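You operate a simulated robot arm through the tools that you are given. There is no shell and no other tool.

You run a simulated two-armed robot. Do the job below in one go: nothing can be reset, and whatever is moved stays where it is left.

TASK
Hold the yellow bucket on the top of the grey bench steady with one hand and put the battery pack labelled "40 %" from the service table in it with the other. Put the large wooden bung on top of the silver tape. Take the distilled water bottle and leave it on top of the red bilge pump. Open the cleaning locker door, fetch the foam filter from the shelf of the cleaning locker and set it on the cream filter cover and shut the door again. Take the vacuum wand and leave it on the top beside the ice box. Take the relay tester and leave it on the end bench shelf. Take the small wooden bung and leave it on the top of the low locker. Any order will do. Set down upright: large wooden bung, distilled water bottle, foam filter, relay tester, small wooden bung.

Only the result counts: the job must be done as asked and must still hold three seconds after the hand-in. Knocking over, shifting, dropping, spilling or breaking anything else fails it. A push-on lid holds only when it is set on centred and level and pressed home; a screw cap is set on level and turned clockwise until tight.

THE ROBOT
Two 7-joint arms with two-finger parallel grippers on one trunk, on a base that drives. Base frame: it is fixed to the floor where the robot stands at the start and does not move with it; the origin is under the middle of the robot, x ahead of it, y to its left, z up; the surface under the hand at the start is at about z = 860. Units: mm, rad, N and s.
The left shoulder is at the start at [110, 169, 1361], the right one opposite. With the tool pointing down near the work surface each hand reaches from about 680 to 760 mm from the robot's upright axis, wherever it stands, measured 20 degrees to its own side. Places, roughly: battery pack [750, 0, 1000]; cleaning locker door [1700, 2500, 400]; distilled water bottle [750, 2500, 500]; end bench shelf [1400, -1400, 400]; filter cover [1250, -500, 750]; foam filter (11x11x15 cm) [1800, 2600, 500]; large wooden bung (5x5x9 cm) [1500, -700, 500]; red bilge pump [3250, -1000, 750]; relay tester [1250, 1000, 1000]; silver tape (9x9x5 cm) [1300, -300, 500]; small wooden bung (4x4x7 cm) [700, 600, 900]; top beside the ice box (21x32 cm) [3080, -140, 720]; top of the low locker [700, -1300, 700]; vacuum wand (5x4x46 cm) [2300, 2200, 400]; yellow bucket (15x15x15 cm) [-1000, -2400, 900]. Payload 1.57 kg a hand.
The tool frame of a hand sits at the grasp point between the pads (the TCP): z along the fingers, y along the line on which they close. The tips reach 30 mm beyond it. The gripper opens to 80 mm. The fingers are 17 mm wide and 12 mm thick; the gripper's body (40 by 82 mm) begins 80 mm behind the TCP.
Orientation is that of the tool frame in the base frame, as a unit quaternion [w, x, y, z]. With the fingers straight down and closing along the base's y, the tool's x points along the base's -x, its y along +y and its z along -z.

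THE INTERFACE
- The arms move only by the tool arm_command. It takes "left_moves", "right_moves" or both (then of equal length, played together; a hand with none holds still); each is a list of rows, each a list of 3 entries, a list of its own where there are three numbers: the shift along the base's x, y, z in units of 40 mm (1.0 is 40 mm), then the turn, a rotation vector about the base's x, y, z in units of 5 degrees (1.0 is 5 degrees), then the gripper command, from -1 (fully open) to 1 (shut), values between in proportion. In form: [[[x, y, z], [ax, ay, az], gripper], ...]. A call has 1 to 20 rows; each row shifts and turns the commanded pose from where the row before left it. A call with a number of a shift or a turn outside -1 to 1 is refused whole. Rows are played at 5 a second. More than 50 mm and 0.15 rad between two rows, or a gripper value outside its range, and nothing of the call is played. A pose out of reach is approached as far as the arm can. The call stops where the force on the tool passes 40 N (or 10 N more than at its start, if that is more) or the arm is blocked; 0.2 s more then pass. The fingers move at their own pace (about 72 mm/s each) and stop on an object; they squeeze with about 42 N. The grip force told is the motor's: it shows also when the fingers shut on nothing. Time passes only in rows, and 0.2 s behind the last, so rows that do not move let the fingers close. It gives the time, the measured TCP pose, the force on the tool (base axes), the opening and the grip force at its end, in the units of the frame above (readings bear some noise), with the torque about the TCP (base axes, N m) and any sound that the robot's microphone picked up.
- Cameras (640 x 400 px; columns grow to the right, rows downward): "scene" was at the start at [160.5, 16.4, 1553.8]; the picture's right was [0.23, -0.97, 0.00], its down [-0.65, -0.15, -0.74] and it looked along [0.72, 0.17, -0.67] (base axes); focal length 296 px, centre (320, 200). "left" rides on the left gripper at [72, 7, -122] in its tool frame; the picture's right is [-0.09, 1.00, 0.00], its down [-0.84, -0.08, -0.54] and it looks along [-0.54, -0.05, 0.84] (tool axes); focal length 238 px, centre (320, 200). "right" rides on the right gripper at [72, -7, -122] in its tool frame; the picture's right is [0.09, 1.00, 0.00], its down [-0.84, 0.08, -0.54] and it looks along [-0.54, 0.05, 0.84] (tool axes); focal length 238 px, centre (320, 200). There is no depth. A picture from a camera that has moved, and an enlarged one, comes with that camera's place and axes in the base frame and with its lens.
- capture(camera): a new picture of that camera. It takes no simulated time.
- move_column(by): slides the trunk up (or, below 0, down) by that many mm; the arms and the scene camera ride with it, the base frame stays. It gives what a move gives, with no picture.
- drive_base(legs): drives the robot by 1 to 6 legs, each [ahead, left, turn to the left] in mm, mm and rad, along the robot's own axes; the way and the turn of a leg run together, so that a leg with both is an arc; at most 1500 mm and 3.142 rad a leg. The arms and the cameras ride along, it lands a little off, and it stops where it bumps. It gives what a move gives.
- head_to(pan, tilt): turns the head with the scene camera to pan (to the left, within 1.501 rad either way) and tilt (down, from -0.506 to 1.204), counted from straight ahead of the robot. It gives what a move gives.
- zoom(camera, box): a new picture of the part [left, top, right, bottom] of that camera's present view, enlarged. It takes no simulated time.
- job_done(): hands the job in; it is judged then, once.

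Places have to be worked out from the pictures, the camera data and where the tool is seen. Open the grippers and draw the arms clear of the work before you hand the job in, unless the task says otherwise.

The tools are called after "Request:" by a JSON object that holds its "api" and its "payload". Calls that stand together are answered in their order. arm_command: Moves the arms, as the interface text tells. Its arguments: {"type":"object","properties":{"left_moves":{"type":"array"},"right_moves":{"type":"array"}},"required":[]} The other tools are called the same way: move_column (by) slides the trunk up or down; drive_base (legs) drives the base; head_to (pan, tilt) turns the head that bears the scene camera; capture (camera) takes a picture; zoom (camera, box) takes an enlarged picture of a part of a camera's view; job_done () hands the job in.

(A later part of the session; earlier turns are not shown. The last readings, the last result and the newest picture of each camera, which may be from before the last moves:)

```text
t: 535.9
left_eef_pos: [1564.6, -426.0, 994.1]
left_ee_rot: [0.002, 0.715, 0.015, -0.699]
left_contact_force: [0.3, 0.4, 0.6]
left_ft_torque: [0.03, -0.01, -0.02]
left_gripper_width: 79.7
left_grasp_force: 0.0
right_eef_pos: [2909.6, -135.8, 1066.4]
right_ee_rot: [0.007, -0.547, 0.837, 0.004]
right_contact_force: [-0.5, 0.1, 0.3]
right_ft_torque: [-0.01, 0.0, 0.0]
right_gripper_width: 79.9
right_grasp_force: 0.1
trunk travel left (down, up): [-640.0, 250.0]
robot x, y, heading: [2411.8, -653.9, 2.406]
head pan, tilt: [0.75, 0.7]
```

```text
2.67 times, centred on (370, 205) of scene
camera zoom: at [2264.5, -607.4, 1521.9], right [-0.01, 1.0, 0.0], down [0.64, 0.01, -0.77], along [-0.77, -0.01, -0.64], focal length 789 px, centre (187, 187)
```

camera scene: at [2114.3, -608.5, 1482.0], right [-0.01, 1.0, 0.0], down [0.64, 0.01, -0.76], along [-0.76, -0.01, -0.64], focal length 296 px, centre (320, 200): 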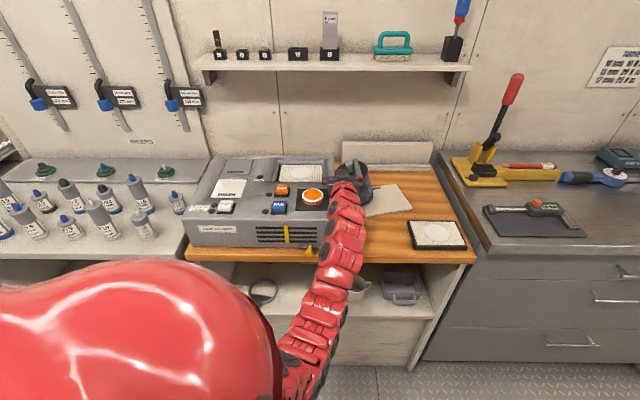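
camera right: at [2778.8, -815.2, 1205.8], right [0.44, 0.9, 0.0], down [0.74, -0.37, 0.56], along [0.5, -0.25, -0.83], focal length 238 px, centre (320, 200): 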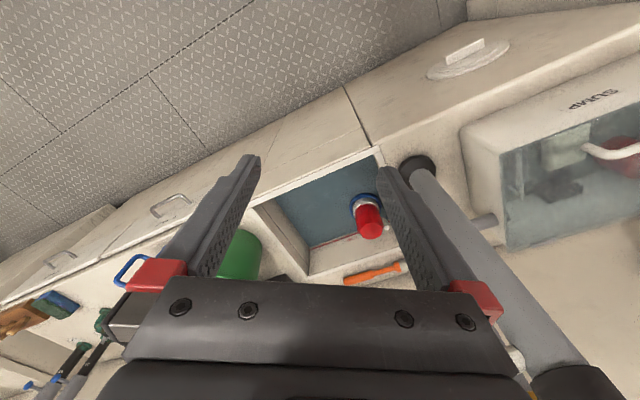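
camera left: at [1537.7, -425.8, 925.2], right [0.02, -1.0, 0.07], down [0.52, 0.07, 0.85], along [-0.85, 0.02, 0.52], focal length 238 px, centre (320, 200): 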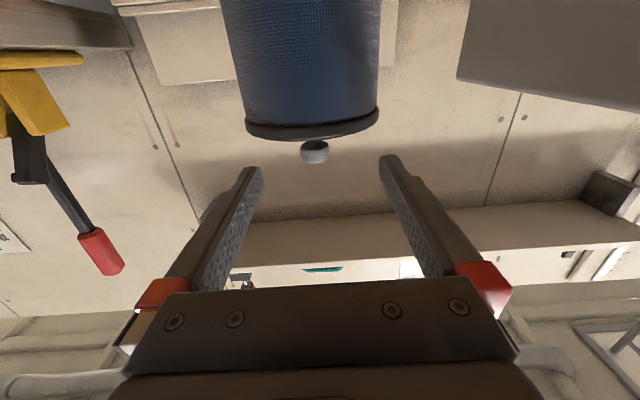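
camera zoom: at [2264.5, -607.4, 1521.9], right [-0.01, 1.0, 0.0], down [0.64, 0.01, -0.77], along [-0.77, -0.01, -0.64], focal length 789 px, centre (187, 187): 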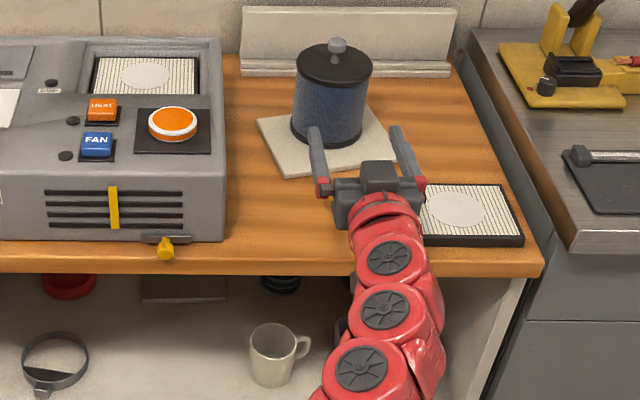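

The filter stands centred on the cover and the unit beside it hasn't moved. Now back to the far end: I raise the trunk, shift to mid-aisle, turn and drive up.

Request:
{"api": "move_column", "payload": {"by": 230}}

Request:
{"api": "drive_base", "payload": {"legs": [[120, 110, 0], [0, 0, -1.436]]}}

Request:
{"api": "drive_base", "payload": {"legs": [[760, 520, 0], [500, 430, 0]]}}

Request:
{"api": "head_to", "payload": {"pan": 0.7, "tilt": 0.5}}

Request:
{"api": "capture", "payload": {"camera": "scene"}}

```text
t: 538.4
left_eef_pos: [1564.3, -427.2, 1223.7]
left_ee_rot: [0.002, 0.715, 0.016, -0.699]
left_contact_force: [-0.4, 0.0, 0.0]
left_ft_torque: [0.01, 0.01, 0.0]
left_gripper_width: 79.8
left_grasp_force: 0.0
right_eef_pos: [2910.2, -135.2, 1296.1]
right_ee_rot: [0.008, -0.547, 0.837, 0.003]
right_contact_force: [0.6, -1.0, 0.2]
right_ft_torque: [0.01, 0.0, 0.01]
right_gripper_width: 80.1
right_grasp_force: 0.1
trunk travel left (down, up): [-870.0, 20.0]
robot x, y, heading: [2411.7, -657.9, 2.406]
head pan, tilt: [0.75, 0.7]
```

```text
t: 543.3
left_eef_pos: [2373.2, 207.3, 1224.0]
left_ee_rot: [-0.461, 0.546, -0.462, -0.525]
left_contact_force: [0.9, -0.2, 0.7]
left_ft_torque: [0.01, 0.01, 0.01]
left_gripper_width: 80.2
left_grasp_force: 0.0
right_eef_pos: [2826.8, -1091.9, 1296.1]
right_ee_rot: [0.009, 0.145, 0.989, -0.002]
right_contact_force: [0.8, 0.1, -0.3]
right_ft_torque: [0.02, 0.0, -0.02]
right_gripper_width: 79.8
right_grasp_force: 0.1
trunk travel left (down, up): [-870.0, 20.0]
robot x, y, heading: [2249.3, -660.5, 0.96]
head pan, tilt: [0.75, 0.7]
```

```text
t: 551.4
left_eef_pos: [2328.3, 1778.1, 1223.8]
left_ee_rot: [-0.463, 0.544, -0.463, -0.524]
left_contact_force: [0.9, 0.7, -0.4]
left_ft_torque: [0.01, 0.01, 0.02]
left_gripper_width: 80.1
left_grasp_force: 0.0
right_eef_pos: [2777.0, 476.8, 1296.1]
right_ee_rot: [0.008, 0.147, 0.989, -0.002]
right_contact_force: [-0.3, 0.7, -0.5]
right_ft_torque: [0.01, -0.03, 0.02]
right_gripper_width: 79.9
right_grasp_force: 0.0
trunk travel left (down, up): [-870.0, 20.0]
robot x, y, heading: [2197.5, 911.9, 0.957]
head pan, tilt: [0.75, 0.7]
```

```text
t: 552.1
left_eef_pos: [2327.5, 1779.6, 1223.1]
left_ee_rot: [-0.462, 0.545, -0.463, -0.524]
left_contact_force: [0.7, 0.3, 0.1]
left_ft_torque: [-0.05, 0.03, 0.02]
left_gripper_width: 79.9
left_grasp_force: 0.1
right_eef_pos: [2776.3, 477.8, 1296.7]
right_ee_rot: [0.008, 0.147, 0.989, -0.002]
right_contact_force: [-0.3, 0.2, 0.1]
right_ft_torque: [0.01, 0.01, -0.02]
right_gripper_width: 79.9
right_grasp_force: 0.0
trunk travel left (down, up): [-870.0, 20.0]
robot x, y, heading: [2195.4, 915.0, 0.951]
head pan, tilt: [0.7, 0.499]
```

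```text
taken
camera scene: at [2235.9, 1066.2, 1769.5], right [1.0, 0.08, 0.0], down [0.04, -0.48, -0.88], along [-0.07, 0.87, -0.48], focal length 296 px, centre (320, 200)
```

scene: 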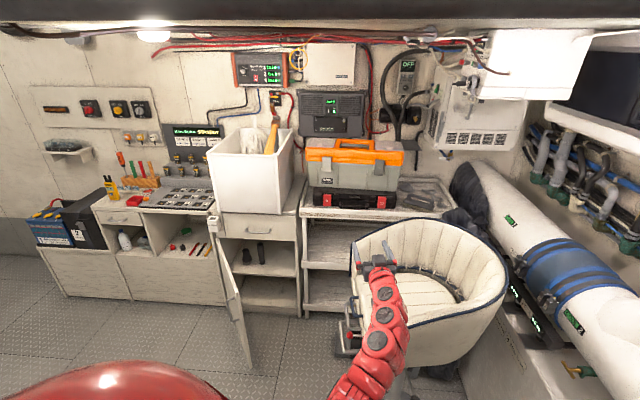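

I position for closing the door from its outer side: move left, turn slightly left, close the fingers and lower the hand.

Request:
{"api": "drive_base", "payload": {"legs": [[-95, 108, 0], [0, 0, 0.456]]}}

Request:
{"api": "arm_command", "payload": {"left_moves": [[[0, 0, 0], [0, 0, 0], 1], [[0, 0, 0], [0, 0, 0], 1], [[0, 0, 0], [0, 0, 0], 1], [[0, 0, 0], [0, 0, 0], 1], [[0, 0, 0], [0, 0, 0], 1]]}}

Request:
{"api": "move_column", "payload": {"by": -400}}

Request:
{"api": "move_column", "payload": {"by": -250}}

Request:
{"api": "head_to", "payload": {"pan": 0.4, "tilt": 0.5}}

Request:
{"api": "capture", "payload": {"camera": "scene"}}

```text
t: 554.8
left_eef_pos: [1782.6, 1730.4, 1224.3]
left_ee_rot: [-0.33, 0.637, -0.326, -0.616]
left_contact_force: [0.7, 0.6, -0.8]
left_ft_torque: [-0.01, 0.02, 0.02]
left_gripper_width: 80.0
left_grasp_force: 0.0
right_eef_pos: [2765.9, 767.9, 1296.7]
right_ee_rot: [0.01, -0.085, 0.996, 0.0]
right_contact_force: [0.4, 0.5, 0.1]
right_ft_torque: [-0.02, -0.02, -0.01]
right_gripper_width: 80.2
right_grasp_force: 0.2
trunk travel left (down, up): [-870.0, 20.0]
robot x, y, heading: [2054.1, 898.8, 1.418]
head pan, tilt: [0.7, 0.499]
```

```text
t: 556.0
left_eef_pos: [1781.1, 1730.8, 1223.4]
left_ee_rot: [-0.329, 0.637, -0.325, -0.616]
left_contact_force: [-0.3, -0.2, 1.6]
left_ft_torque: [0.02, 0.02, -0.03]
left_gripper_width: 0.0
left_grasp_force: 21.2
right_eef_pos: [2765.9, 769.4, 1297.0]
right_ee_rot: [0.009, -0.084, 0.996, -0.001]
right_contact_force: [-0.7, 0.5, 0.8]
right_ft_torque: [-0.02, -0.01, -0.05]
right_gripper_width: 79.9
right_grasp_force: 0.1
trunk travel left (down, up): [-870.0, 20.0]
robot x, y, heading: [2056.1, 897.3, 1.417]
head pan, tilt: [0.7, 0.499]
```

```text
t: 559.9
left_eef_pos: [1782.0, 1730.6, 824.2]
left_ee_rot: [-0.329, 0.636, -0.326, -0.617]
left_contact_force: [-0.5, 0.3, 0.0]
left_ft_torque: [-0.02, 0.01, -0.01]
left_gripper_width: 0.0
left_grasp_force: 21.3
right_eef_pos: [2764.6, 768.4, 895.7]
right_ee_rot: [0.008, -0.085, 0.996, 0.0]
right_contact_force: [0.0, -0.4, 0.5]
right_ft_torque: [-0.02, -0.01, -0.02]
right_gripper_width: 80.0
right_grasp_force: 0.1
trunk travel left (down, up): [-470.0, 420.0]
robot x, y, heading: [2053.7, 896.9, 1.422]
head pan, tilt: [0.7, 0.499]
```

```text
t: 562.4
left_eef_pos: [1782.0, 1731.1, 574.2]
left_ee_rot: [-0.329, 0.637, -0.325, -0.617]
left_contact_force: [0.1, -0.4, 0.1]
left_ft_torque: [-0.01, -0.02, -0.02]
left_gripper_width: 0.0
left_grasp_force: 21.6
right_eef_pos: [2765.6, 767.5, 644.9]
right_ee_rot: [0.009, -0.084, 0.996, 0.0]
right_contact_force: [0.5, 0.2, -0.3]
right_ft_torque: [-0.02, 0.01, 0.01]
right_gripper_width: 79.9
right_grasp_force: 0.0
trunk travel left (down, up): [-220.0, 670.0]
robot x, y, heading: [2057.4, 898.9, 1.417]
head pan, tilt: [0.7, 0.499]
```

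```text
t: 563.2
left_eef_pos: [1782.0, 1730.1, 573.7]
left_ee_rot: [-0.33, 0.637, -0.326, -0.616]
left_contact_force: [-0.4, 0.2, 0.8]
left_ft_torque: [-0.02, 0.01, -0.02]
left_gripper_width: 0.0
left_grasp_force: 21.3
right_eef_pos: [2766.0, 767.4, 645.9]
right_ee_rot: [0.009, -0.085, 0.996, 0.0]
right_contact_force: [0.5, 0.1, 0.2]
right_ft_torque: [-0.02, 0.02, 0.0]
right_gripper_width: 80.0
right_grasp_force: 0.0
trunk travel left (down, up): [-220.0, 670.0]
robot x, y, heading: [2056.2, 895.3, 1.42]
head pan, tilt: [0.4, 0.499]
```

```text
taken
camera scene: at [2043.0, 1062.6, 1119.6], right [0.97, 0.25, 0.0], down [0.12, -0.46, -0.88], along [-0.22, 0.85, -0.48], focal length 296 px, centre (320, 200)
```

scene: 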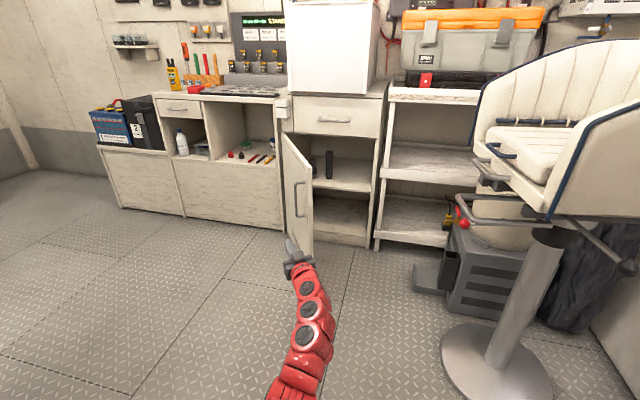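

The door is ~51° open, edge near [1745, 2115]. I bring the closed hand to its outer side.

Request:
{"api": "drive_base", "payload": {"legs": [[271, 213, 0]]}}

Request:
{"api": "drive_base", "payload": {"legs": [[85, -5, 0]]}}

Request:
{"api": "capture", "payload": {"camera": "scene"}}

Request:
{"api": "capture", "payload": {"camera": "left"}}

```text
t: 565.4
left_eef_pos: [1612.1, 2020.2, 573.6]
left_ee_rot: [-0.328, 0.637, -0.324, -0.618]
left_contact_force: [0.5, -0.3, 0.0]
left_ft_torque: [0.01, 0.0, 0.0]
left_gripper_width: 0.0
left_grasp_force: 21.3
right_eef_pos: [2601.1, 1063.3, 646.6]
right_ee_rot: [0.01, -0.088, 0.996, 0.0]
right_contact_force: [-0.2, 0.3, -0.1]
right_ft_torque: [-0.02, 0.04, 0.01]
right_gripper_width: 79.9
right_grasp_force: 0.0
trunk travel left (down, up): [-220.0, 670.0]
robot x, y, heading: [1889.0, 1187.2, 1.427]
head pan, tilt: [0.4, 0.499]
```

```text
t: 566.5
left_eef_pos: [1627.0, 2102.8, 573.7]
left_ee_rot: [-0.327, 0.638, -0.323, -0.618]
left_contact_force: [-0.1, -0.1, -0.5]
left_ft_torque: [0.02, 0.02, 0.01]
left_gripper_width: 0.0
left_grasp_force: 20.8
right_eef_pos: [2620.4, 1149.5, 646.6]
right_ee_rot: [0.009, -0.089, 0.996, -0.001]
right_contact_force: [-0.8, -0.4, 0.2]
right_ft_torque: [-0.01, 0.03, -0.01]
right_gripper_width: 79.9
right_grasp_force: 0.1
trunk travel left (down, up): [-220.0, 670.0]
robot x, y, heading: [1906.4, 1272.3, 1.43]
head pan, tilt: [0.4, 0.499]
```

```text
taken
camera scene: at [1894.2, 1438.0, 1119.5], right [0.97, 0.25, 0.0], down [0.12, -0.46, -0.88], along [-0.22, 0.85, -0.48], focal length 296 px, centre (320, 200)
```

scene: 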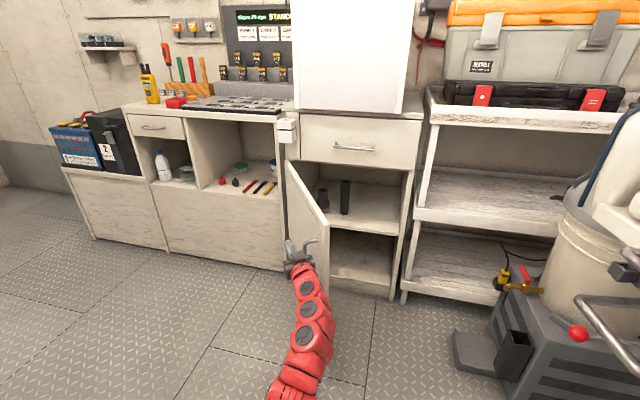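

```text
taken
camera left: at [1693.1, 1999.8, 504.9], right [-0.82, -0.57, 0.07], down [0.35, -0.39, 0.85], along [-0.46, 0.72, 0.52], focal length 238 px, centre (320, 200)
```

left: 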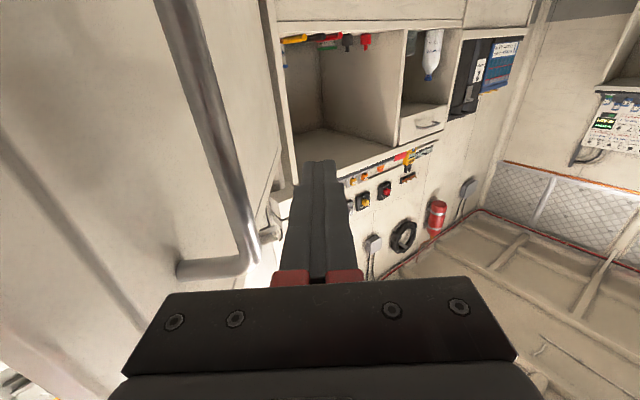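

The hand is beside the door's outer face. I push slowly along the closing direction with the arm.

Request:
{"api": "arm_command", "payload": {"left_moves": [[[0.2, 0.15, 0], [0, 0, 0], 1], [[0.2, 0.15, 0], [0, 0, 0], 1], [[0.2, 0.15, 0], [0, 0, 0], 1], [[0.2, 0.15, 0], [0, 0, 0], 1], [[0.2, 0.15, 0], [0, 0, 0], 1], [[0.2, 0.15, 0], [0, 0, 0], 1], [[0.2, 0.16, 0], [0, 0, 0], 1], [[0.2, 0.17, 0], [0, 0, 0], 1], [[0.2, 0.18, 0], [0, 0, 0], 1], [[0.2, 0.19, 0], [0, 0, 0], 1]]}}

Request:
{"api": "capture", "payload": {"camera": "left"}}

```text
t: 568.7
left_eef_pos: [1708.0, 2168.2, 573.8]
left_ee_rot: [-0.328, 0.638, -0.324, -0.617]
left_contact_force: [-0.4, -0.4, 0.4]
left_ft_torque: [0.01, -0.03, 0.01]
left_gripper_width: 0.1
left_grasp_force: 20.7
right_eef_pos: [2619.2, 1148.2, 647.5]
right_ee_rot: [0.009, -0.089, 0.996, 0.0]
right_contact_force: [-0.5, -0.4, -0.2]
right_ft_torque: [-0.02, 0.02, 0.0]
right_gripper_width: 79.9
right_grasp_force: 0.1
trunk travel left (down, up): [-220.0, 670.0]
robot x, y, heading: [1905.8, 1272.9, 1.425]
head pan, tilt: [0.4, 0.499]
```

```text
taken
camera left: at [1773.9, 2063.6, 505.0], right [-0.82, -0.57, 0.07], down [0.35, -0.39, 0.85], along [-0.46, 0.72, 0.52], focal length 238 px, centre (320, 200)
```

left: 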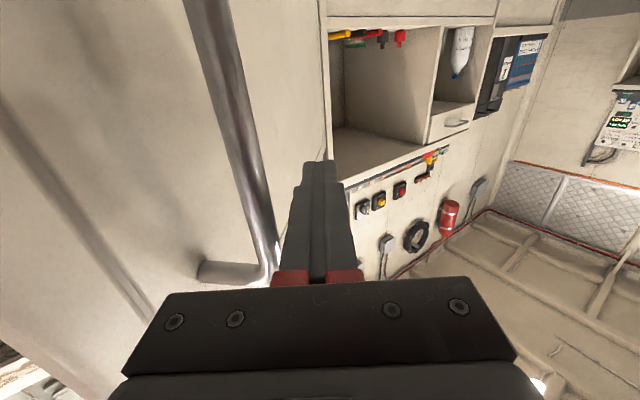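

Request:
{"api": "arm_command", "payload": {"left_moves": [[[0.18, 0.18, 0], [0, 0, 0], 1], [[0.18, 0.18, 0], [0, 0, 0], 1], [[0.18, 0.18, 0], [0, 0, 0], 1], [[0.18, 0.18, 0], [0, 0, 0], 1], [[0.17, 0.19, 0], [0, 0, 0], 1], [[0.17, 0.19, 0], [0, 0, 0], 1], [[0.16, 0.2, 0], [0, 0, 0], 1], [[0.16, 0.2, 0], [0, 0, 0], 1]]}}

Request:
{"api": "capture", "payload": {"camera": "scene"}}

Request:
{"api": "capture", "payload": {"camera": "left"}}

```text
t: 570.5
left_eef_pos: [1732.2, 2185.6, 582.1]
left_ee_rot: [-0.327, 0.638, -0.323, -0.618]
left_contact_force: [0.3, 0.0, -0.1]
left_ft_torque: [-0.01, 0.02, -0.02]
left_gripper_width: 0.2
left_grasp_force: 21.8
left hand out of reach, approached as far as the arm can: row 3, 4, 5, 6, 7, 8
right_eef_pos: [2619.3, 1147.8, 646.3]
right_ee_rot: [0.009, -0.089, 0.996, 0.0]
right_contact_force: [0.6, -0.4, 0.7]
right_ft_torque: [0.0, -0.01, 0.01]
right_gripper_width: 79.9
right_grasp_force: 0.1
trunk travel left (down, up): [-220.0, 670.0]
robot x, y, heading: [1902.3, 1275.6, 1.427]
head pan, tilt: [0.4, 0.499]
```

```text
taken
camera scene: at [1894.2, 1437.5, 1119.6], right [0.97, 0.25, 0.0], down [0.12, -0.46, -0.88], along [-0.22, 0.85, -0.48], focal length 296 px, centre (320, 200)
```

scene: 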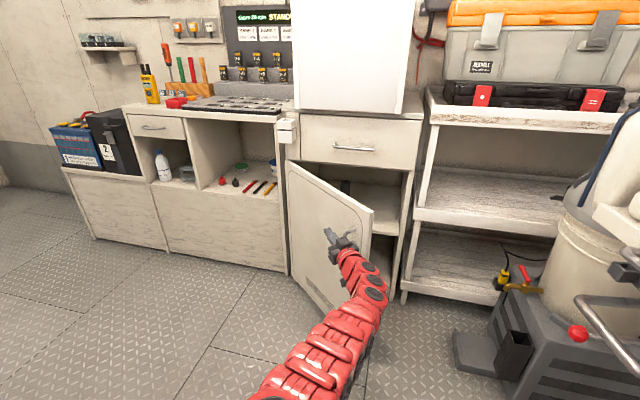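

```text
taken
camera left: at [1798.4, 2081.6, 513.1], right [-0.82, -0.57, 0.07], down [0.35, -0.39, 0.85], along [-0.46, 0.72, 0.52], focal length 238 px, centre (320, 200)
```

left: 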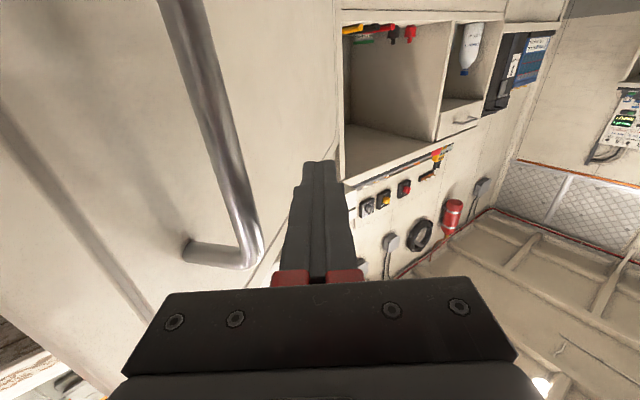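

The door is closing (~35°). I continue with small base legs along the arc.

Request:
{"api": "drive_base", "payload": {"legs": [[44, -24, 0], [46, -20, 0]]}}

Request:
{"api": "capture", "payload": {"camera": "scene"}}

```text
t: 572.0
left_eef_pos: [1788.4, 2268.3, 582.0]
left_ee_rot: [-0.327, 0.638, -0.324, -0.618]
left_contact_force: [-0.1, 0.2, -0.8]
left_ft_torque: [0.03, -0.02, 0.03]
left_gripper_width: 0.3
left_grasp_force: 21.7
right_eef_pos: [2675.7, 1231.0, 645.9]
right_ee_rot: [0.008, -0.089, 0.996, 0.0]
right_contact_force: [0.1, 0.3, -0.2]
right_ft_torque: [-0.04, -0.03, 0.0]
right_gripper_width: 80.2
right_grasp_force: 0.0
trunk travel left (down, up): [-220.0, 670.0]
robot x, y, heading: [1963.5, 1355.4, 1.422]
head pan, tilt: [0.4, 0.499]
```

```text
taken
camera scene: at [1950.8, 1520.2, 1119.5], right [0.97, 0.25, 0.0], down [0.12, -0.46, -0.88], along [-0.22, 0.85, -0.48], focal length 296 px, centre (320, 200)
```

scene: 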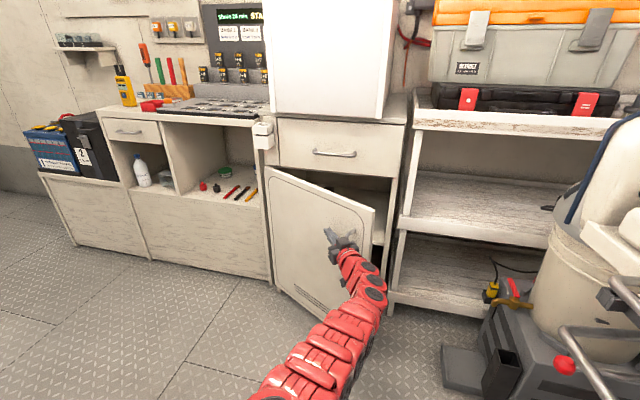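

Request:
{"api": "drive_base", "payload": {"legs": [[50, -12, 0], [50, -6, 0]]}}

Request:
{"api": "drive_base", "payload": {"legs": [[30, -4, 0], [30, -4, 0]]}}

Request:
{"api": "capture", "payload": {"camera": "scene"}}

```text
t: 573.4
left_eef_pos: [1820.3, 2363.8, 581.9]
left_ee_rot: [-0.326, 0.638, -0.322, -0.619]
left_contact_force: [0.0, 0.6, 0.4]
left_ft_torque: [-0.03, 0.04, 0.0]
left_gripper_width: 0.0
left_grasp_force: 21.2
right_eef_pos: [2708.8, 1327.0, 647.3]
right_ee_rot: [0.009, -0.091, 0.996, -0.001]
right_contact_force: [-0.3, 0.3, 0.4]
right_ft_torque: [-0.02, 0.0, -0.01]
right_gripper_width: 80.3
right_grasp_force: 0.1
trunk travel left (down, up): [-220.0, 670.0]
robot x, y, heading: [1998.6, 1452.7, 1.428]
head pan, tilt: [0.4, 0.499]
```

```text
t: 574.7
left_eef_pos: [1836.2, 2422.6, 580.2]
left_ee_rot: [-0.327, 0.638, -0.323, -0.618]
left_contact_force: [-0.6, -0.5, 0.6]
left_ft_torque: [-0.01, 0.01, 0.0]
left_gripper_width: 0.1
left_grasp_force: 21.7
right_eef_pos: [2724.1, 1386.1, 646.5]
right_ee_rot: [0.009, -0.089, 0.996, 0.0]
right_contact_force: [0.3, 0.2, 0.3]
right_ft_torque: [-0.03, 0.03, 0.0]
right_gripper_width: 79.8
right_grasp_force: 0.0
trunk travel left (down, up): [-220.0, 670.0]
robot x, y, heading: [2012.1, 1508.3, 1.425]
head pan, tilt: [0.4, 0.499]
```

```text
taken
camera scene: at [1999.1, 1674.7, 1119.5], right [0.97, 0.25, 0.0], down [0.12, -0.46, -0.88], along [-0.22, 0.85, -0.48], focal length 296 px, centre (320, 200)
```

scene: 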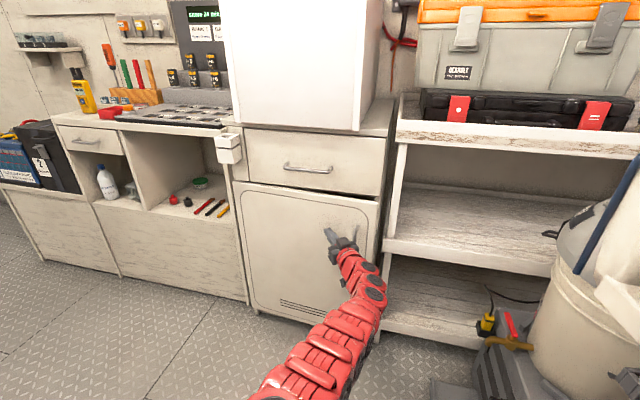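

Nearly shut. A zoom and a few gentle final pushes.

Request:
{"api": "drive_base", "payload": {"legs": [[20, 0, 0]]}}

Request:
{"api": "zoom", "payload": {"camera": "scene", "box": [230, 160, 400, 340]}}

```text
t: 575.5
left_eef_pos: [1840.8, 2443.1, 579.7]
left_ee_rot: [-0.326, 0.638, -0.323, -0.618]
left_contact_force: [-0.1, -0.1, -0.5]
left_ft_torque: [-0.01, 0.03, 0.02]
left_gripper_width: 0.1
left_grasp_force: 21.3
right_eef_pos: [2726.0, 1406.5, 646.3]
right_ee_rot: [0.009, -0.09, 0.996, -0.001]
right_contact_force: [0.5, 0.0, -0.5]
right_ft_torque: [0.03, 0.03, -0.03]
right_gripper_width: 80.1
right_grasp_force: 0.0
trunk travel left (down, up): [-220.0, 670.0]
robot x, y, heading: [2013.3, 1529.6, 1.431]
head pan, tilt: [0.4, 0.499]
```

```text
2.22 times, centred on (315, 250) of scene
camera zoom: at [2001.9, 1694.6, 1119.5], right [0.97, 0.25, 0.0], down [0.12, -0.46, -0.88], along [-0.22, 0.85, -0.48], focal length 658 px, centre (331, 89)
```

zoom: 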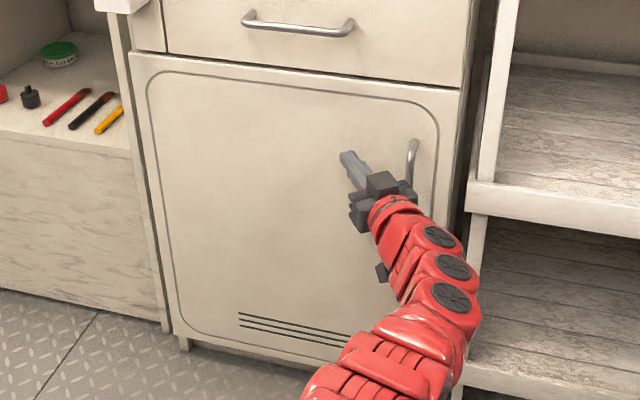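

Request:
{"api": "arm_command", "payload": {"left_moves": [[[0, 0.15, 0], [0, 0, 0], 1], [[0, 0.15, 0], [0, 0, 0], 1], [[0, 0.15, 0], [0, 0, 0], 1], [[0, 0.15, 0], [0, 0, 0], 1], [[0, 0.15, 0], [0, 0, 0], 1], [[0, 0.15, 0], [0, 0, 0], 1], [[0, 0.15, 0], [0, 0, 0], 1], [[0, 0.15, 0], [0, 0, 0], 1]]}}

Request:
{"api": "capture", "payload": {"camera": "left"}}

Request:
{"api": "zoom", "payload": {"camera": "scene", "box": [230, 160, 400, 340]}}

```text
t: 577.3
left_eef_pos: [1840.7, 2444.0, 581.5]
left_ee_rot: [-0.327, 0.637, -0.324, -0.618]
left_contact_force: [-0.3, 0.2, -0.1]
left_ft_torque: [0.0, -0.03, -0.02]
left_gripper_width: 0.1
left_grasp_force: 21.4
left hand out of reach, approached as far as the arm can: row 1, 2, 3, 4, 5, 6, 7, 8
right_eef_pos: [2727.4, 1406.0, 647.0]
right_ee_rot: [0.01, -0.089, 0.996, 0.0]
right_contact_force: [0.3, -0.3, -0.4]
right_ft_torque: [0.0, -0.03, -0.05]
right_gripper_width: 80.0
right_grasp_force: 0.1
trunk travel left (down, up): [-220.0, 670.0]
robot x, y, heading: [2014.8, 1529.2, 1.431]
head pan, tilt: [0.4, 0.499]
```

```text
taken
camera left: at [1906.1, 2338.5, 512.3], right [-0.82, -0.57, 0.07], down [0.35, -0.39, 0.85], along [-0.46, 0.72, 0.52], focal length 238 px, centre (320, 200)
```

left: 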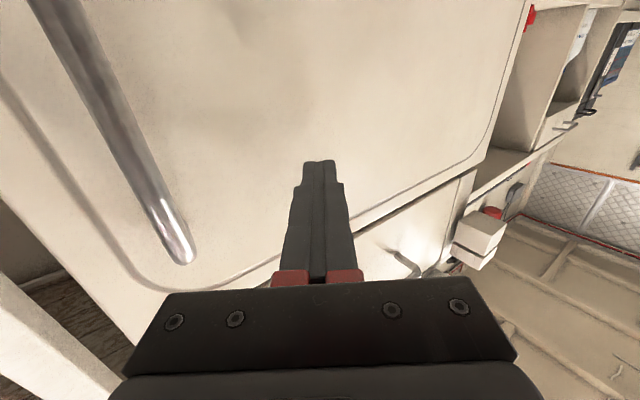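

```text
2.22 times, centred on (315, 250) of scene
camera zoom: at [2001.9, 1694.1, 1119.6], right [0.97, 0.25, 0.0], down [0.12, -0.46, -0.88], along [-0.22, 0.85, -0.48], focal length 658 px, centre (331, 89)
```

zoom: 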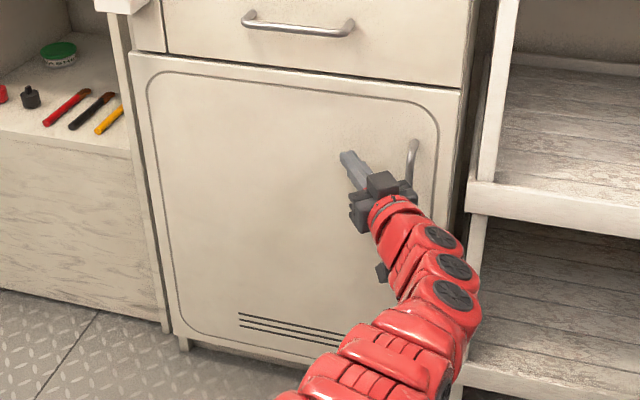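

Arm is at its reach limit; I use small base steps until the door is firmly against its stop.

Request:
{"api": "drive_base", "payload": {"legs": [[12, 2, 0]]}}

Request:
{"api": "drive_base", "payload": {"legs": [[12, 2, 0]]}}

Request:
{"api": "drive_base", "payload": {"legs": [[10, 2, 0]]}}

Request:
{"api": "zoom", "payload": {"camera": "scene", "box": [230, 160, 400, 340]}}

```text
t: 578.0
left_eef_pos: [1840.3, 2454.7, 581.0]
left_ee_rot: [-0.327, 0.639, -0.323, -0.617]
left_contact_force: [0.4, -0.2, 0.1]
left_ft_torque: [-0.02, 0.0, 0.04]
left_gripper_width: 0.2
left_grasp_force: 21.3
right_eef_pos: [2727.0, 1418.1, 647.5]
right_ee_rot: [0.009, -0.09, 0.996, -0.001]
right_contact_force: [-0.1, -0.5, 0.6]
right_ft_torque: [-0.02, 0.0, -0.03]
right_gripper_width: 79.9
right_grasp_force: 0.1
trunk travel left (down, up): [-220.0, 670.0]
robot x, y, heading: [2015.0, 1539.9, 1.433]
head pan, tilt: [0.4, 0.499]
```

```text
t: 578.9
left_eef_pos: [1840.2, 2464.4, 581.9]
left_ee_rot: [-0.326, 0.638, -0.321, -0.619]
left_contact_force: [0.1, -3.3, 1.0]
left_ft_torque: [0.02, 0.03, 0.01]
left_gripper_width: 0.1
left_grasp_force: 21.2
right_eef_pos: [2727.5, 1430.4, 647.8]
right_ee_rot: [0.011, -0.09, 0.996, -0.001]
right_contact_force: [-0.1, -0.5, 0.0]
right_ft_torque: [0.0, 0.0, 0.01]
right_gripper_width: 80.1
right_grasp_force: 0.0
trunk travel left (down, up): [-220.0, 670.0]
robot x, y, heading: [2012.6, 1556.7, 1.429]
head pan, tilt: [0.4, 0.499]
stopped in leg 1: the force on the tool passed its limit at 66 N (the readings are from after the stop); the commanded pose is now the measured one
```

```text
t: 579.7
left_eef_pos: [1841.0, 2466.1, 580.9]
left_ee_rot: [-0.324, 0.638, -0.32, -0.621]
left_contact_force: [1.7, -14.0, 4.7]
left_ft_torque: [0.16, 0.06, 0.1]
left_gripper_width: 0.0
left_grasp_force: 21.7
right_eef_pos: [2728.2, 1431.1, 648.0]
right_ee_rot: [0.011, -0.089, 0.996, -0.001]
right_contact_force: [0.3, -0.2, -0.7]
right_ft_torque: [-0.01, 0.03, 0.0]
right_gripper_width: 80.2
right_grasp_force: 0.2
trunk travel left (down, up): [-220.0, 670.0]
robot x, y, heading: [2012.5, 1556.6, 1.429]
head pan, tilt: [0.4, 0.499]
stopped in leg 1: the force on the tool passed its limit at 66 N (the readings are from after the stop); the commanded pose is now the measured one
```

```text
2.22 times, centred on (315, 250) of scene
camera zoom: at [2001.5, 1718.9, 1119.9], right [0.97, 0.25, 0.0], down [0.12, -0.46, -0.88], along [-0.22, 0.85, -0.48], focal length 658 px, centre (331, 89)
```

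zoom: 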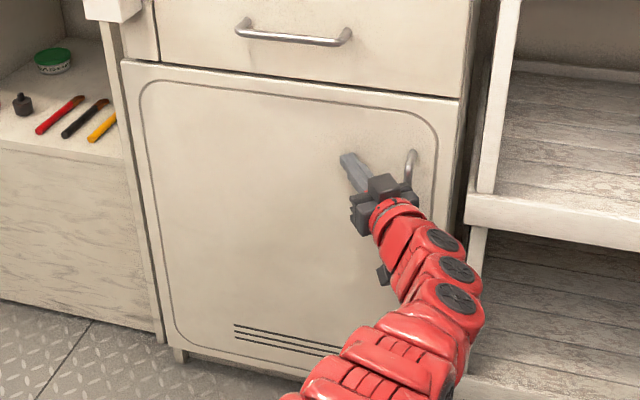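

The door is firmly at its stop. I back off and look at the door and the bottle niche.

Request:
{"api": "drive_base", "payload": {"legs": [[-178, -26, 0]]}}

Request:
{"api": "head_to", "payload": {"pan": 0.5, "tilt": 0.4}}

Request:
{"api": "capture", "payload": {"camera": "scene"}}

Request:
{"api": "zoom", "payload": {"camera": "scene", "box": [60, 100, 260, 260]}}

Request:
{"api": "zoom", "payload": {"camera": "scene", "box": [240, 130, 400, 300]}}

```text
t: 581.2
left_eef_pos: [1837.0, 2283.6, 579.1]
left_ee_rot: [-0.322, 0.641, -0.319, -0.62]
left_contact_force: [0.0, 1.0, 0.3]
left_ft_torque: [-0.02, -0.01, -0.02]
left_gripper_width: 0.0
left_grasp_force: 20.7
right_eef_pos: [2729.0, 1255.1, 647.3]
right_ee_rot: [0.012, -0.092, 0.996, -0.001]
right_contact_force: [0.4, -0.2, 0.3]
right_ft_torque: [0.03, -0.02, 0.0]
right_gripper_width: 80.4
right_grasp_force: 0.1
trunk travel left (down, up): [-220.0, 670.0]
robot x, y, heading: [2012.6, 1380.5, 1.432]
head pan, tilt: [0.4, 0.499]
```

```text
t: 581.9
left_eef_pos: [1837.7, 2282.9, 579.2]
left_ee_rot: [-0.322, 0.641, -0.319, -0.62]
left_contact_force: [-0.4, 0.5, 0.0]
left_ft_torque: [-0.02, 0.01, -0.02]
left_gripper_width: 0.0
left_grasp_force: 21.4
right_eef_pos: [2728.5, 1255.2, 647.2]
right_ee_rot: [0.011, -0.093, 0.996, -0.001]
right_contact_force: [-1.0, -1.3, -0.4]
right_ft_torque: [0.0, 0.02, -0.01]
right_gripper_width: 80.2
right_grasp_force: 0.0
trunk travel left (down, up): [-220.0, 670.0]
robot x, y, heading: [2012.5, 1376.6, 1.436]
head pan, tilt: [0.499, 0.4]
```

```text
taken
camera scene: at [1991.7, 1538.1, 1128.7], right [0.94, 0.35, 0.0], down [0.14, -0.36, -0.92], along [-0.33, 0.86, -0.39], focal length 296 px, centre (320, 200)
```

scene: 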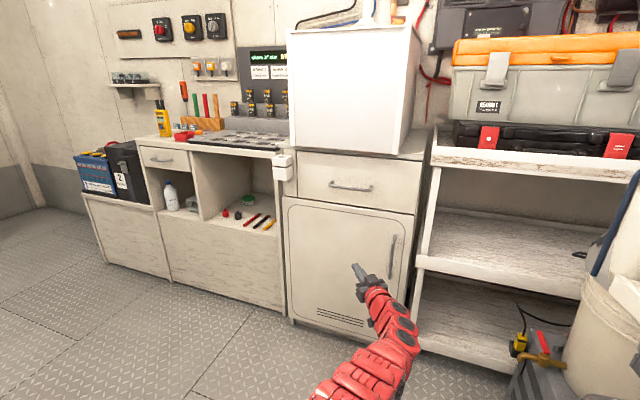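

```text
2.50 times, centred on (160, 180) of scene
camera zoom: at [1991.7, 1538.1, 1128.7], right [0.94, 0.35, 0.0], down [0.14, -0.36, -0.92], along [-0.33, 0.86, -0.39], focal length 740 px, centre (720, 250)
```

zoom: 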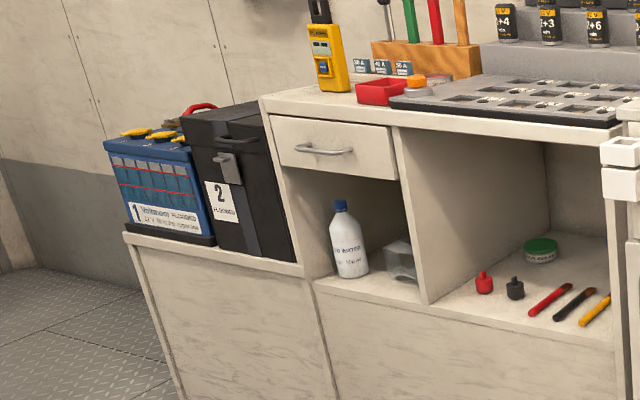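

```text
2.35 times, centred on (320, 215) of scene
camera zoom: at [1991.7, 1538.1, 1128.7], right [0.94, 0.35, 0.0], down [0.14, -0.36, -0.92], along [-0.33, 0.86, -0.39], focal length 696 px, centre (320, 165)
```

zoom: 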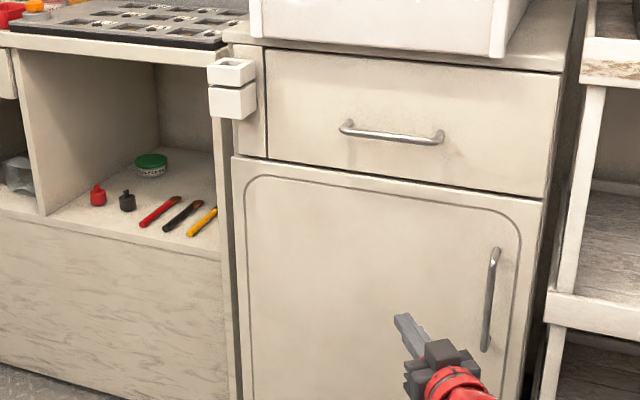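

The door is flush shut. Bottle at ≈[748, 2599], base z≈469, cap z≈600–632; its niche spans x 698–998. I drive left into the open area in front of the station.

Request:
{"api": "drive_base", "payload": {"legs": [[141, 80, 0], [-124, 841, 0]]}}

Request:
{"api": "head_to", "payload": {"pan": 0.2, "tilt": 0.5}}

Request:
{"api": "capture", "payload": {"camera": "scene"}}

```text
t: 587.5
left_eef_pos: [900.1, 2424.2, 579.3]
left_ee_rot: [-0.32, 0.641, -0.317, -0.621]
left_contact_force: [0.0, -0.4, -0.8]
left_ft_torque: [0.02, -0.01, 0.02]
left_gripper_width: 0.0
left_grasp_force: 21.4
right_eef_pos: [1799.3, 1401.8, 647.6]
right_ee_rot: [0.011, -0.096, 0.995, -0.001]
right_contact_force: [-0.9, -0.4, -0.3]
right_ft_torque: [-0.04, 0.02, 0.01]
right_gripper_width: 80.1
right_grasp_force: 0.1
trunk travel left (down, up): [-220.0, 670.0]
robot x, y, heading: [1085.0, 1516.9, 1.442]
head pan, tilt: [0.499, 0.4]
```

```text
t: 588.3
left_eef_pos: [901.5, 2424.0, 578.8]
left_ee_rot: [-0.321, 0.641, -0.318, -0.621]
left_contact_force: [0.2, -0.6, 0.7]
left_ft_torque: [-0.01, -0.01, -0.01]
left_gripper_width: 0.0
left_grasp_force: 21.3
right_eef_pos: [1799.3, 1401.0, 647.7]
right_ee_rot: [0.011, -0.095, 0.995, -0.001]
right_contact_force: [0.4, -0.8, 0.2]
right_ft_torque: [0.01, 0.0, -0.01]
right_gripper_width: 80.1
right_grasp_force: 0.0
trunk travel left (down, up): [-220.0, 670.0]
robot x, y, heading: [1087.1, 1517.6, 1.441]
head pan, tilt: [0.201, 0.499]
```

```text
taken
camera scene: at [1088.0, 1684.4, 1119.6], right [1.0, 0.07, 0.0], down [0.03, -0.48, -0.88], along [-0.06, 0.88, -0.48], focal length 296 px, centre (320, 200)
```

scene: 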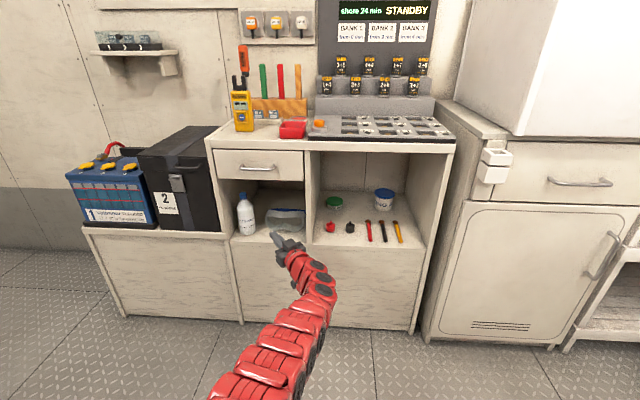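

Rather than turning the robot, I yaw just the left hand −36° so it points straight at the niche (+y).

Request:
{"api": "arm_command", "payload": {"left_moves": [[[0, -0.3, 0.1], [0, 0, -0.9], 1], [[0, -0.3, 0.1], [0, 0, -0.9], 1], [[0, -0.2, 0], [0, 0, -0.9], 1], [[0, -0.2, 0], [0, 0, -0.9], 1], [[0, 0, 0], [0, 0, -0.9], 1], [[0, 0, 0], [0, 0, -0.9], 1], [[0, 0, 0], [0, 0, -0.9], 0], [[0, 0, 0], [0, 0, -0.9], -0.25], [[0, 0, 0], [0, 0, 0], -0.25], [[0, 0, 0], [0, 0, 0], -0.25]]}}

Request:
{"api": "capture", "payload": {"camera": "scene"}}

Request:
{"api": "capture", "payload": {"camera": "left"}}

```text
t: 590.5
left_eef_pos: [902.4, 2385.3, 586.4]
left_ee_rot: [-0.496, 0.512, -0.5, -0.492]
left_contact_force: [0.3, 0.8, 0.7]
left_ft_torque: [-0.01, 0.02, 0.01]
left_gripper_width: 49.8
left_grasp_force: 0.0
right_eef_pos: [1799.8, 1402.4, 646.9]
right_ee_rot: [0.012, -0.095, 0.995, -0.001]
right_contact_force: [1.0, 0.6, -0.7]
right_ft_torque: [0.01, 0.0, 0.05]
right_gripper_width: 80.2
right_grasp_force: 0.2
trunk travel left (down, up): [-220.0, 670.0]
robot x, y, heading: [1084.1, 1514.2, 1.445]
head pan, tilt: [0.201, 0.499]
```

```text
taken
camera scene: at [1088.0, 1684.4, 1119.6], right [1.0, 0.07, 0.0], down [0.03, -0.48, -0.88], along [-0.06, 0.88, -0.48], focal length 296 px, centre (320, 200)
```

scene: 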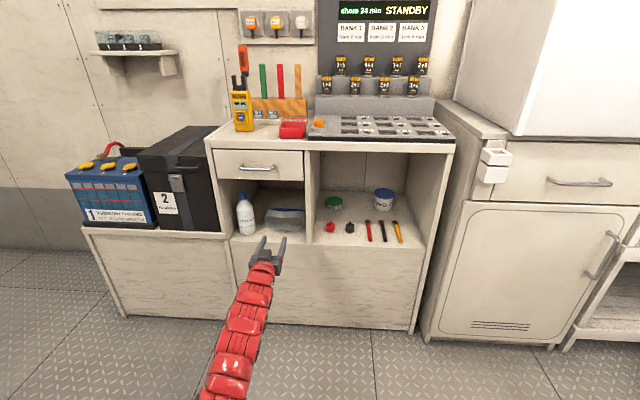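

```text
taken
camera left: at [895.1, 2261.3, 517.3], right [-1.0, -0.01, 0.08], down [0.07, -0.52, 0.85], along [0.03, 0.85, 0.52], focal length 238 px, centre (320, 200)
```

left: 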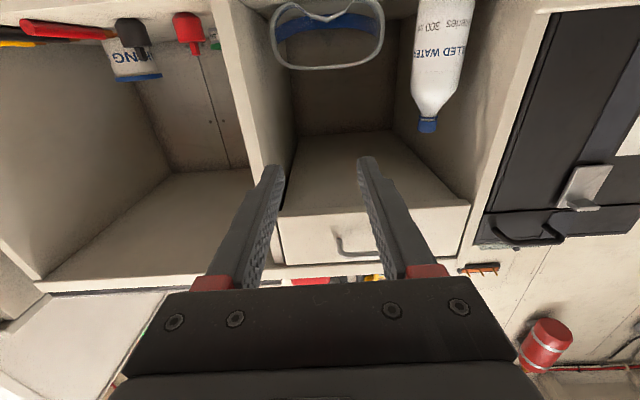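

Bottle cap at ≈[746, 2600], z 600–625. I raise slightly, align in x, and go in with the gripper at 50 mm.

Request:
{"api": "move_column", "payload": {"by": 27}}

Request:
{"api": "drive_base", "payload": {"legs": [[-19, 155, 0], [60, 7, 0]]}}

Request:
{"api": "capture", "payload": {"camera": "left"}}

```text
t: 591.2
left_eef_pos: [901.1, 2385.0, 612.4]
left_ee_rot: [-0.496, 0.512, -0.5, -0.492]
left_contact_force: [-0.1, 0.0, -0.2]
left_ft_torque: [-0.02, -0.02, 0.01]
left_gripper_width: 50.0
left_grasp_force: 0.1
right_eef_pos: [1799.0, 1402.1, 674.4]
right_ee_rot: [0.011, -0.096, 0.995, 0.0]
right_contact_force: [-0.1, 0.4, 1.6]
right_ft_torque: [0.0, 0.02, 0.03]
right_gripper_width: 80.1
right_grasp_force: 0.0
trunk travel left (down, up): [-247.0, 643.0]
robot x, y, heading: [1087.8, 1517.3, 1.44]
head pan, tilt: [0.201, 0.499]
```

```text
t: 593.2
left_eef_pos: [750.4, 2445.1, 613.2]
left_ee_rot: [-0.496, 0.512, -0.5, -0.492]
left_contact_force: [-0.1, 0.4, -1.1]
left_ft_torque: [0.0, -0.01, -0.01]
left_gripper_width: 50.3
left_grasp_force: 0.1
right_eef_pos: [1649.6, 1463.5, 674.6]
right_ee_rot: [0.011, -0.096, 0.995, -0.001]
right_contact_force: [0.5, -0.2, 0.2]
right_ft_torque: [-0.01, -0.02, -0.03]
right_gripper_width: 79.9
right_grasp_force: 0.0
trunk travel left (down, up): [-247.0, 643.0]
robot x, y, heading: [933.0, 1575.5, 1.44]
head pan, tilt: [0.201, 0.499]
```

```text
taken
camera left: at [744.1, 2321.9, 543.8], right [-1.0, -0.01, 0.08], down [0.07, -0.52, 0.85], along [0.03, 0.85, 0.52], focal length 238 px, centre (320, 200)
```

left: 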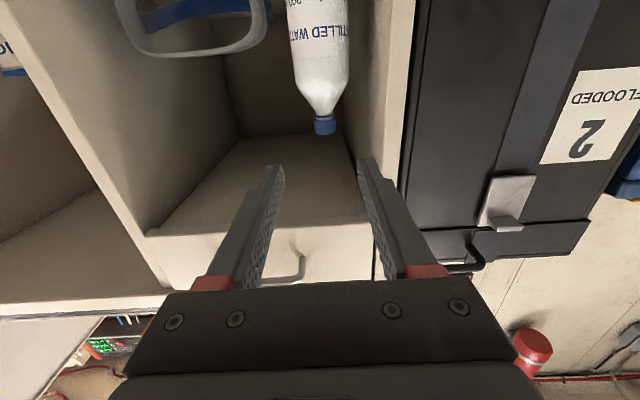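

Request:
{"api": "drive_base", "payload": {"legs": [[98, 20, 0]]}}

Request:
{"api": "capture", "payload": {"camera": "left"}}

```text
t: 594.3
left_eef_pos: [742.7, 2544.5, 613.3]
left_ee_rot: [-0.496, 0.512, -0.5, -0.492]
left_contact_force: [0.7, -0.7, -0.6]
left_ft_torque: [0.03, -0.03, -0.03]
left_gripper_width: 49.9
left_grasp_force: 0.0
right_eef_pos: [1641.4, 1564.1, 675.7]
right_ee_rot: [0.011, -0.097, 0.995, -0.002]
right_contact_force: [-0.2, 1.2, 1.0]
right_ft_torque: [0.01, -0.01, 0.02]
right_gripper_width: 80.1
right_grasp_force: 0.0
trunk travel left (down, up): [-247.0, 643.0]
robot x, y, heading: [931.5, 1678.3, 1.441]
head pan, tilt: [0.201, 0.499]
```

```text
taken
camera left: at [736.9, 2421.9, 543.7], right [-1.0, -0.01, 0.08], down [0.07, -0.52, 0.85], along [0.03, 0.85, 0.52], focal length 238 px, centre (320, 200)
```

left: 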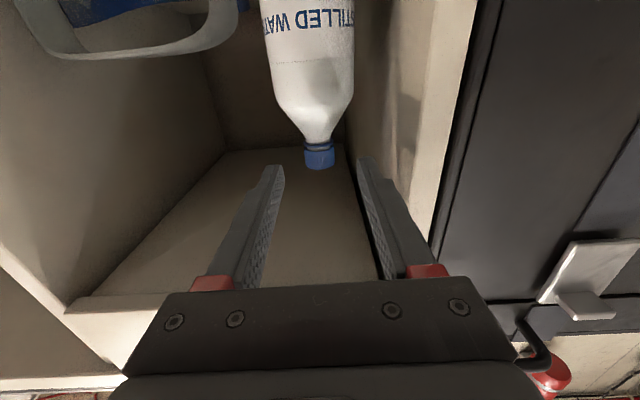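

Request:
{"api": "drive_base", "payload": {"legs": [[48, 6, 0]]}}

Request:
{"api": "capture", "payload": {"camera": "left"}}

```text
t: 595.2
left_eef_pos: [743.6, 2592.4, 613.3]
left_ee_rot: [-0.496, 0.512, -0.499, -0.493]
left_contact_force: [0.3, 0.4, -0.6]
left_ft_torque: [0.01, 0.0, 0.0]
left_gripper_width: 50.0
left_grasp_force: 0.1
right_eef_pos: [1642.0, 1612.2, 674.7]
right_ee_rot: [0.01, -0.096, 0.995, -0.001]
right_contact_force: [-0.5, 0.7, -0.1]
right_ft_torque: [-0.01, -0.01, 0.0]
right_gripper_width: 80.1
right_grasp_force: 0.0
trunk travel left (down, up): [-247.0, 643.0]
robot x, y, heading: [925.2, 1721.3, 1.439]
head pan, tilt: [0.201, 0.499]
```

```text
taken
camera left: at [737.1, 2469.1, 543.5], right [-1.0, -0.01, 0.08], down [0.07, -0.52, 0.85], along [0.03, 0.85, 0.52], focal length 238 px, centre (320, 200)
```

left: 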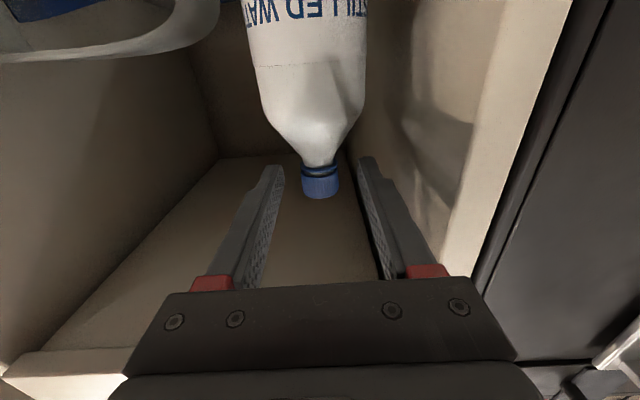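

Request:
{"api": "arm_command", "payload": {"left_moves": [[[0, 0.2, 0], [0, 0, 0], -0.25], [[0, 0.18, 0], [0, 0, 0], -0.25], [[0, 0, 0], [0, 0, 0], 0.2], [[0, 0, 0], [0, 0, 0], 1], [[0, 0, 0], [0, 0, 0], 1], [[0, 0, 0], [0, 0, 0], 1]]}}

Request:
{"api": "capture", "payload": {"camera": "left"}}

```text
t: 596.6
left_eef_pos: [743.8, 2607.5, 613.5]
left_ee_rot: [-0.496, 0.512, -0.499, -0.493]
left_contact_force: [-1.1, 0.6, -0.2]
left_ft_torque: [-0.02, 0.18, 0.02]
left_gripper_width: 21.6
left_grasp_force: 34.2
right_eef_pos: [1643.0, 1610.7, 675.5]
right_ee_rot: [0.011, -0.095, 0.995, -0.001]
right_contact_force: [-0.1, 0.1, 0.2]
right_ft_torque: [0.01, -0.02, -0.01]
right_gripper_width: 79.9
right_grasp_force: 0.0
trunk travel left (down, up): [-247.0, 643.0]
robot x, y, heading: [926.5, 1724.0, 1.443]
head pan, tilt: [0.201, 0.499]
```

```text
taken
camera left: at [737.6, 2484.1, 544.2], right [-1.0, -0.01, 0.08], down [0.07, -0.52, 0.85], along [0.03, 0.85, 0.52], focal length 238 px, centre (320, 200)
```

left: 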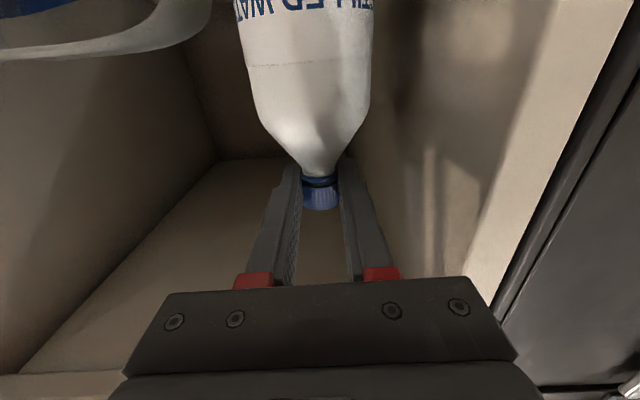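

Gripped at the neck/cap (21.6 mm). Lift 25 mm and check the weight.

Request:
{"api": "move_column", "payload": {"by": 25}}

Request:
{"api": "capture", "payload": {"camera": "left"}}

Request:
{"api": "drive_base", "payload": {"legs": [[-149, -20, 0]]}}

Request:
{"api": "drive_base", "payload": {"legs": [[-60, -8, 0]]}}

Request:
{"api": "capture", "payload": {"camera": "scene"}}

```text
t: 597.4
left_eef_pos: [744.5, 2609.2, 638.6]
left_ee_rot: [-0.496, 0.513, -0.5, -0.492]
left_contact_force: [0.2, 0.0, -3.4]
left_ft_torque: [0.0, 0.02, -0.03]
left_gripper_width: 21.5
left_grasp_force: 34.7
right_eef_pos: [1643.2, 1610.6, 700.6]
right_ee_rot: [0.011, -0.096, 0.995, -0.002]
right_contact_force: [-0.1, -0.2, 0.0]
right_ft_torque: [0.0, 0.0, -0.01]
right_gripper_width: 79.9
right_grasp_force: 0.0
trunk travel left (down, up): [-272.0, 618.0]
robot x, y, heading: [926.3, 1718.8, 1.443]
head pan, tilt: [0.201, 0.499]
```

```text
taken
camera left: at [738.0, 2484.3, 568.7], right [-1.0, -0.01, 0.08], down [0.07, -0.52, 0.85], along [0.03, 0.85, 0.52], focal length 238 px, centre (320, 200)
```

left: 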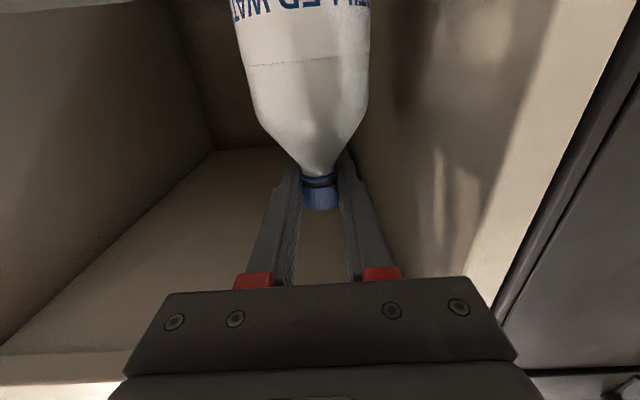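

```text
t: 598.7
left_eef_pos: [743.0, 2457.6, 638.9]
left_ee_rot: [-0.495, 0.513, -0.498, -0.493]
left_contact_force: [-0.2, 0.8, -3.1]
left_ft_torque: [-0.08, 0.01, -0.02]
left_gripper_width: 21.8
left_grasp_force: 34.6
right_eef_pos: [1644.0, 1462.9, 699.4]
right_ee_rot: [0.01, -0.097, 0.995, -0.002]
right_contact_force: [-0.1, 0.1, 0.3]
right_ft_torque: [0.02, 0.02, -0.02]
right_gripper_width: 80.1
right_grasp_force: 0.1
trunk travel left (down, up): [-272.0, 618.0]
robot x, y, heading: [930.6, 1574.0, 1.441]
head pan, tilt: [0.201, 0.499]
```

```text
t: 599.7
left_eef_pos: [743.8, 2398.4, 638.5]
left_ee_rot: [-0.495, 0.512, -0.499, -0.493]
left_contact_force: [-0.4, 0.0, -2.2]
left_ft_torque: [-0.05, 0.0, -0.04]
left_gripper_width: 21.5
left_grasp_force: 34.4
right_eef_pos: [1642.8, 1400.9, 700.2]
right_ee_rot: [0.01, -0.097, 0.995, -0.001]
right_contact_force: [0.0, -1.0, -0.5]
right_ft_torque: [0.01, 0.02, 0.04]
right_gripper_width: 80.0
right_grasp_force: 0.1
trunk travel left (down, up): [-272.0, 618.0]
robot x, y, heading: [930.5, 1514.7, 1.443]
head pan, tilt: [0.201, 0.499]
```

```text
taken
camera scene: at [931.3, 1681.7, 1171.7], right [1.0, 0.07, 0.0], down [0.03, -0.48, -0.88], along [-0.06, 0.88, -0.48], focal length 296 px, centre (320, 200)
```

scene: 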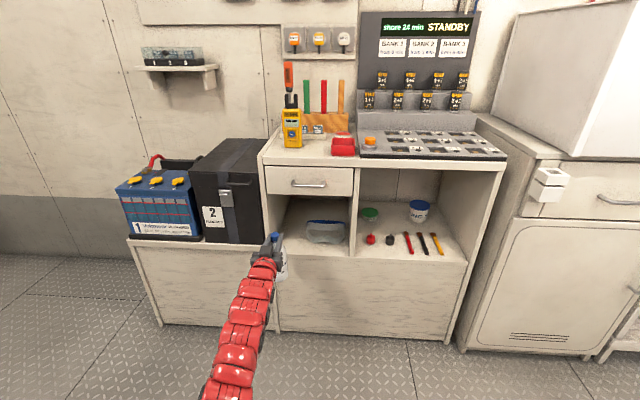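

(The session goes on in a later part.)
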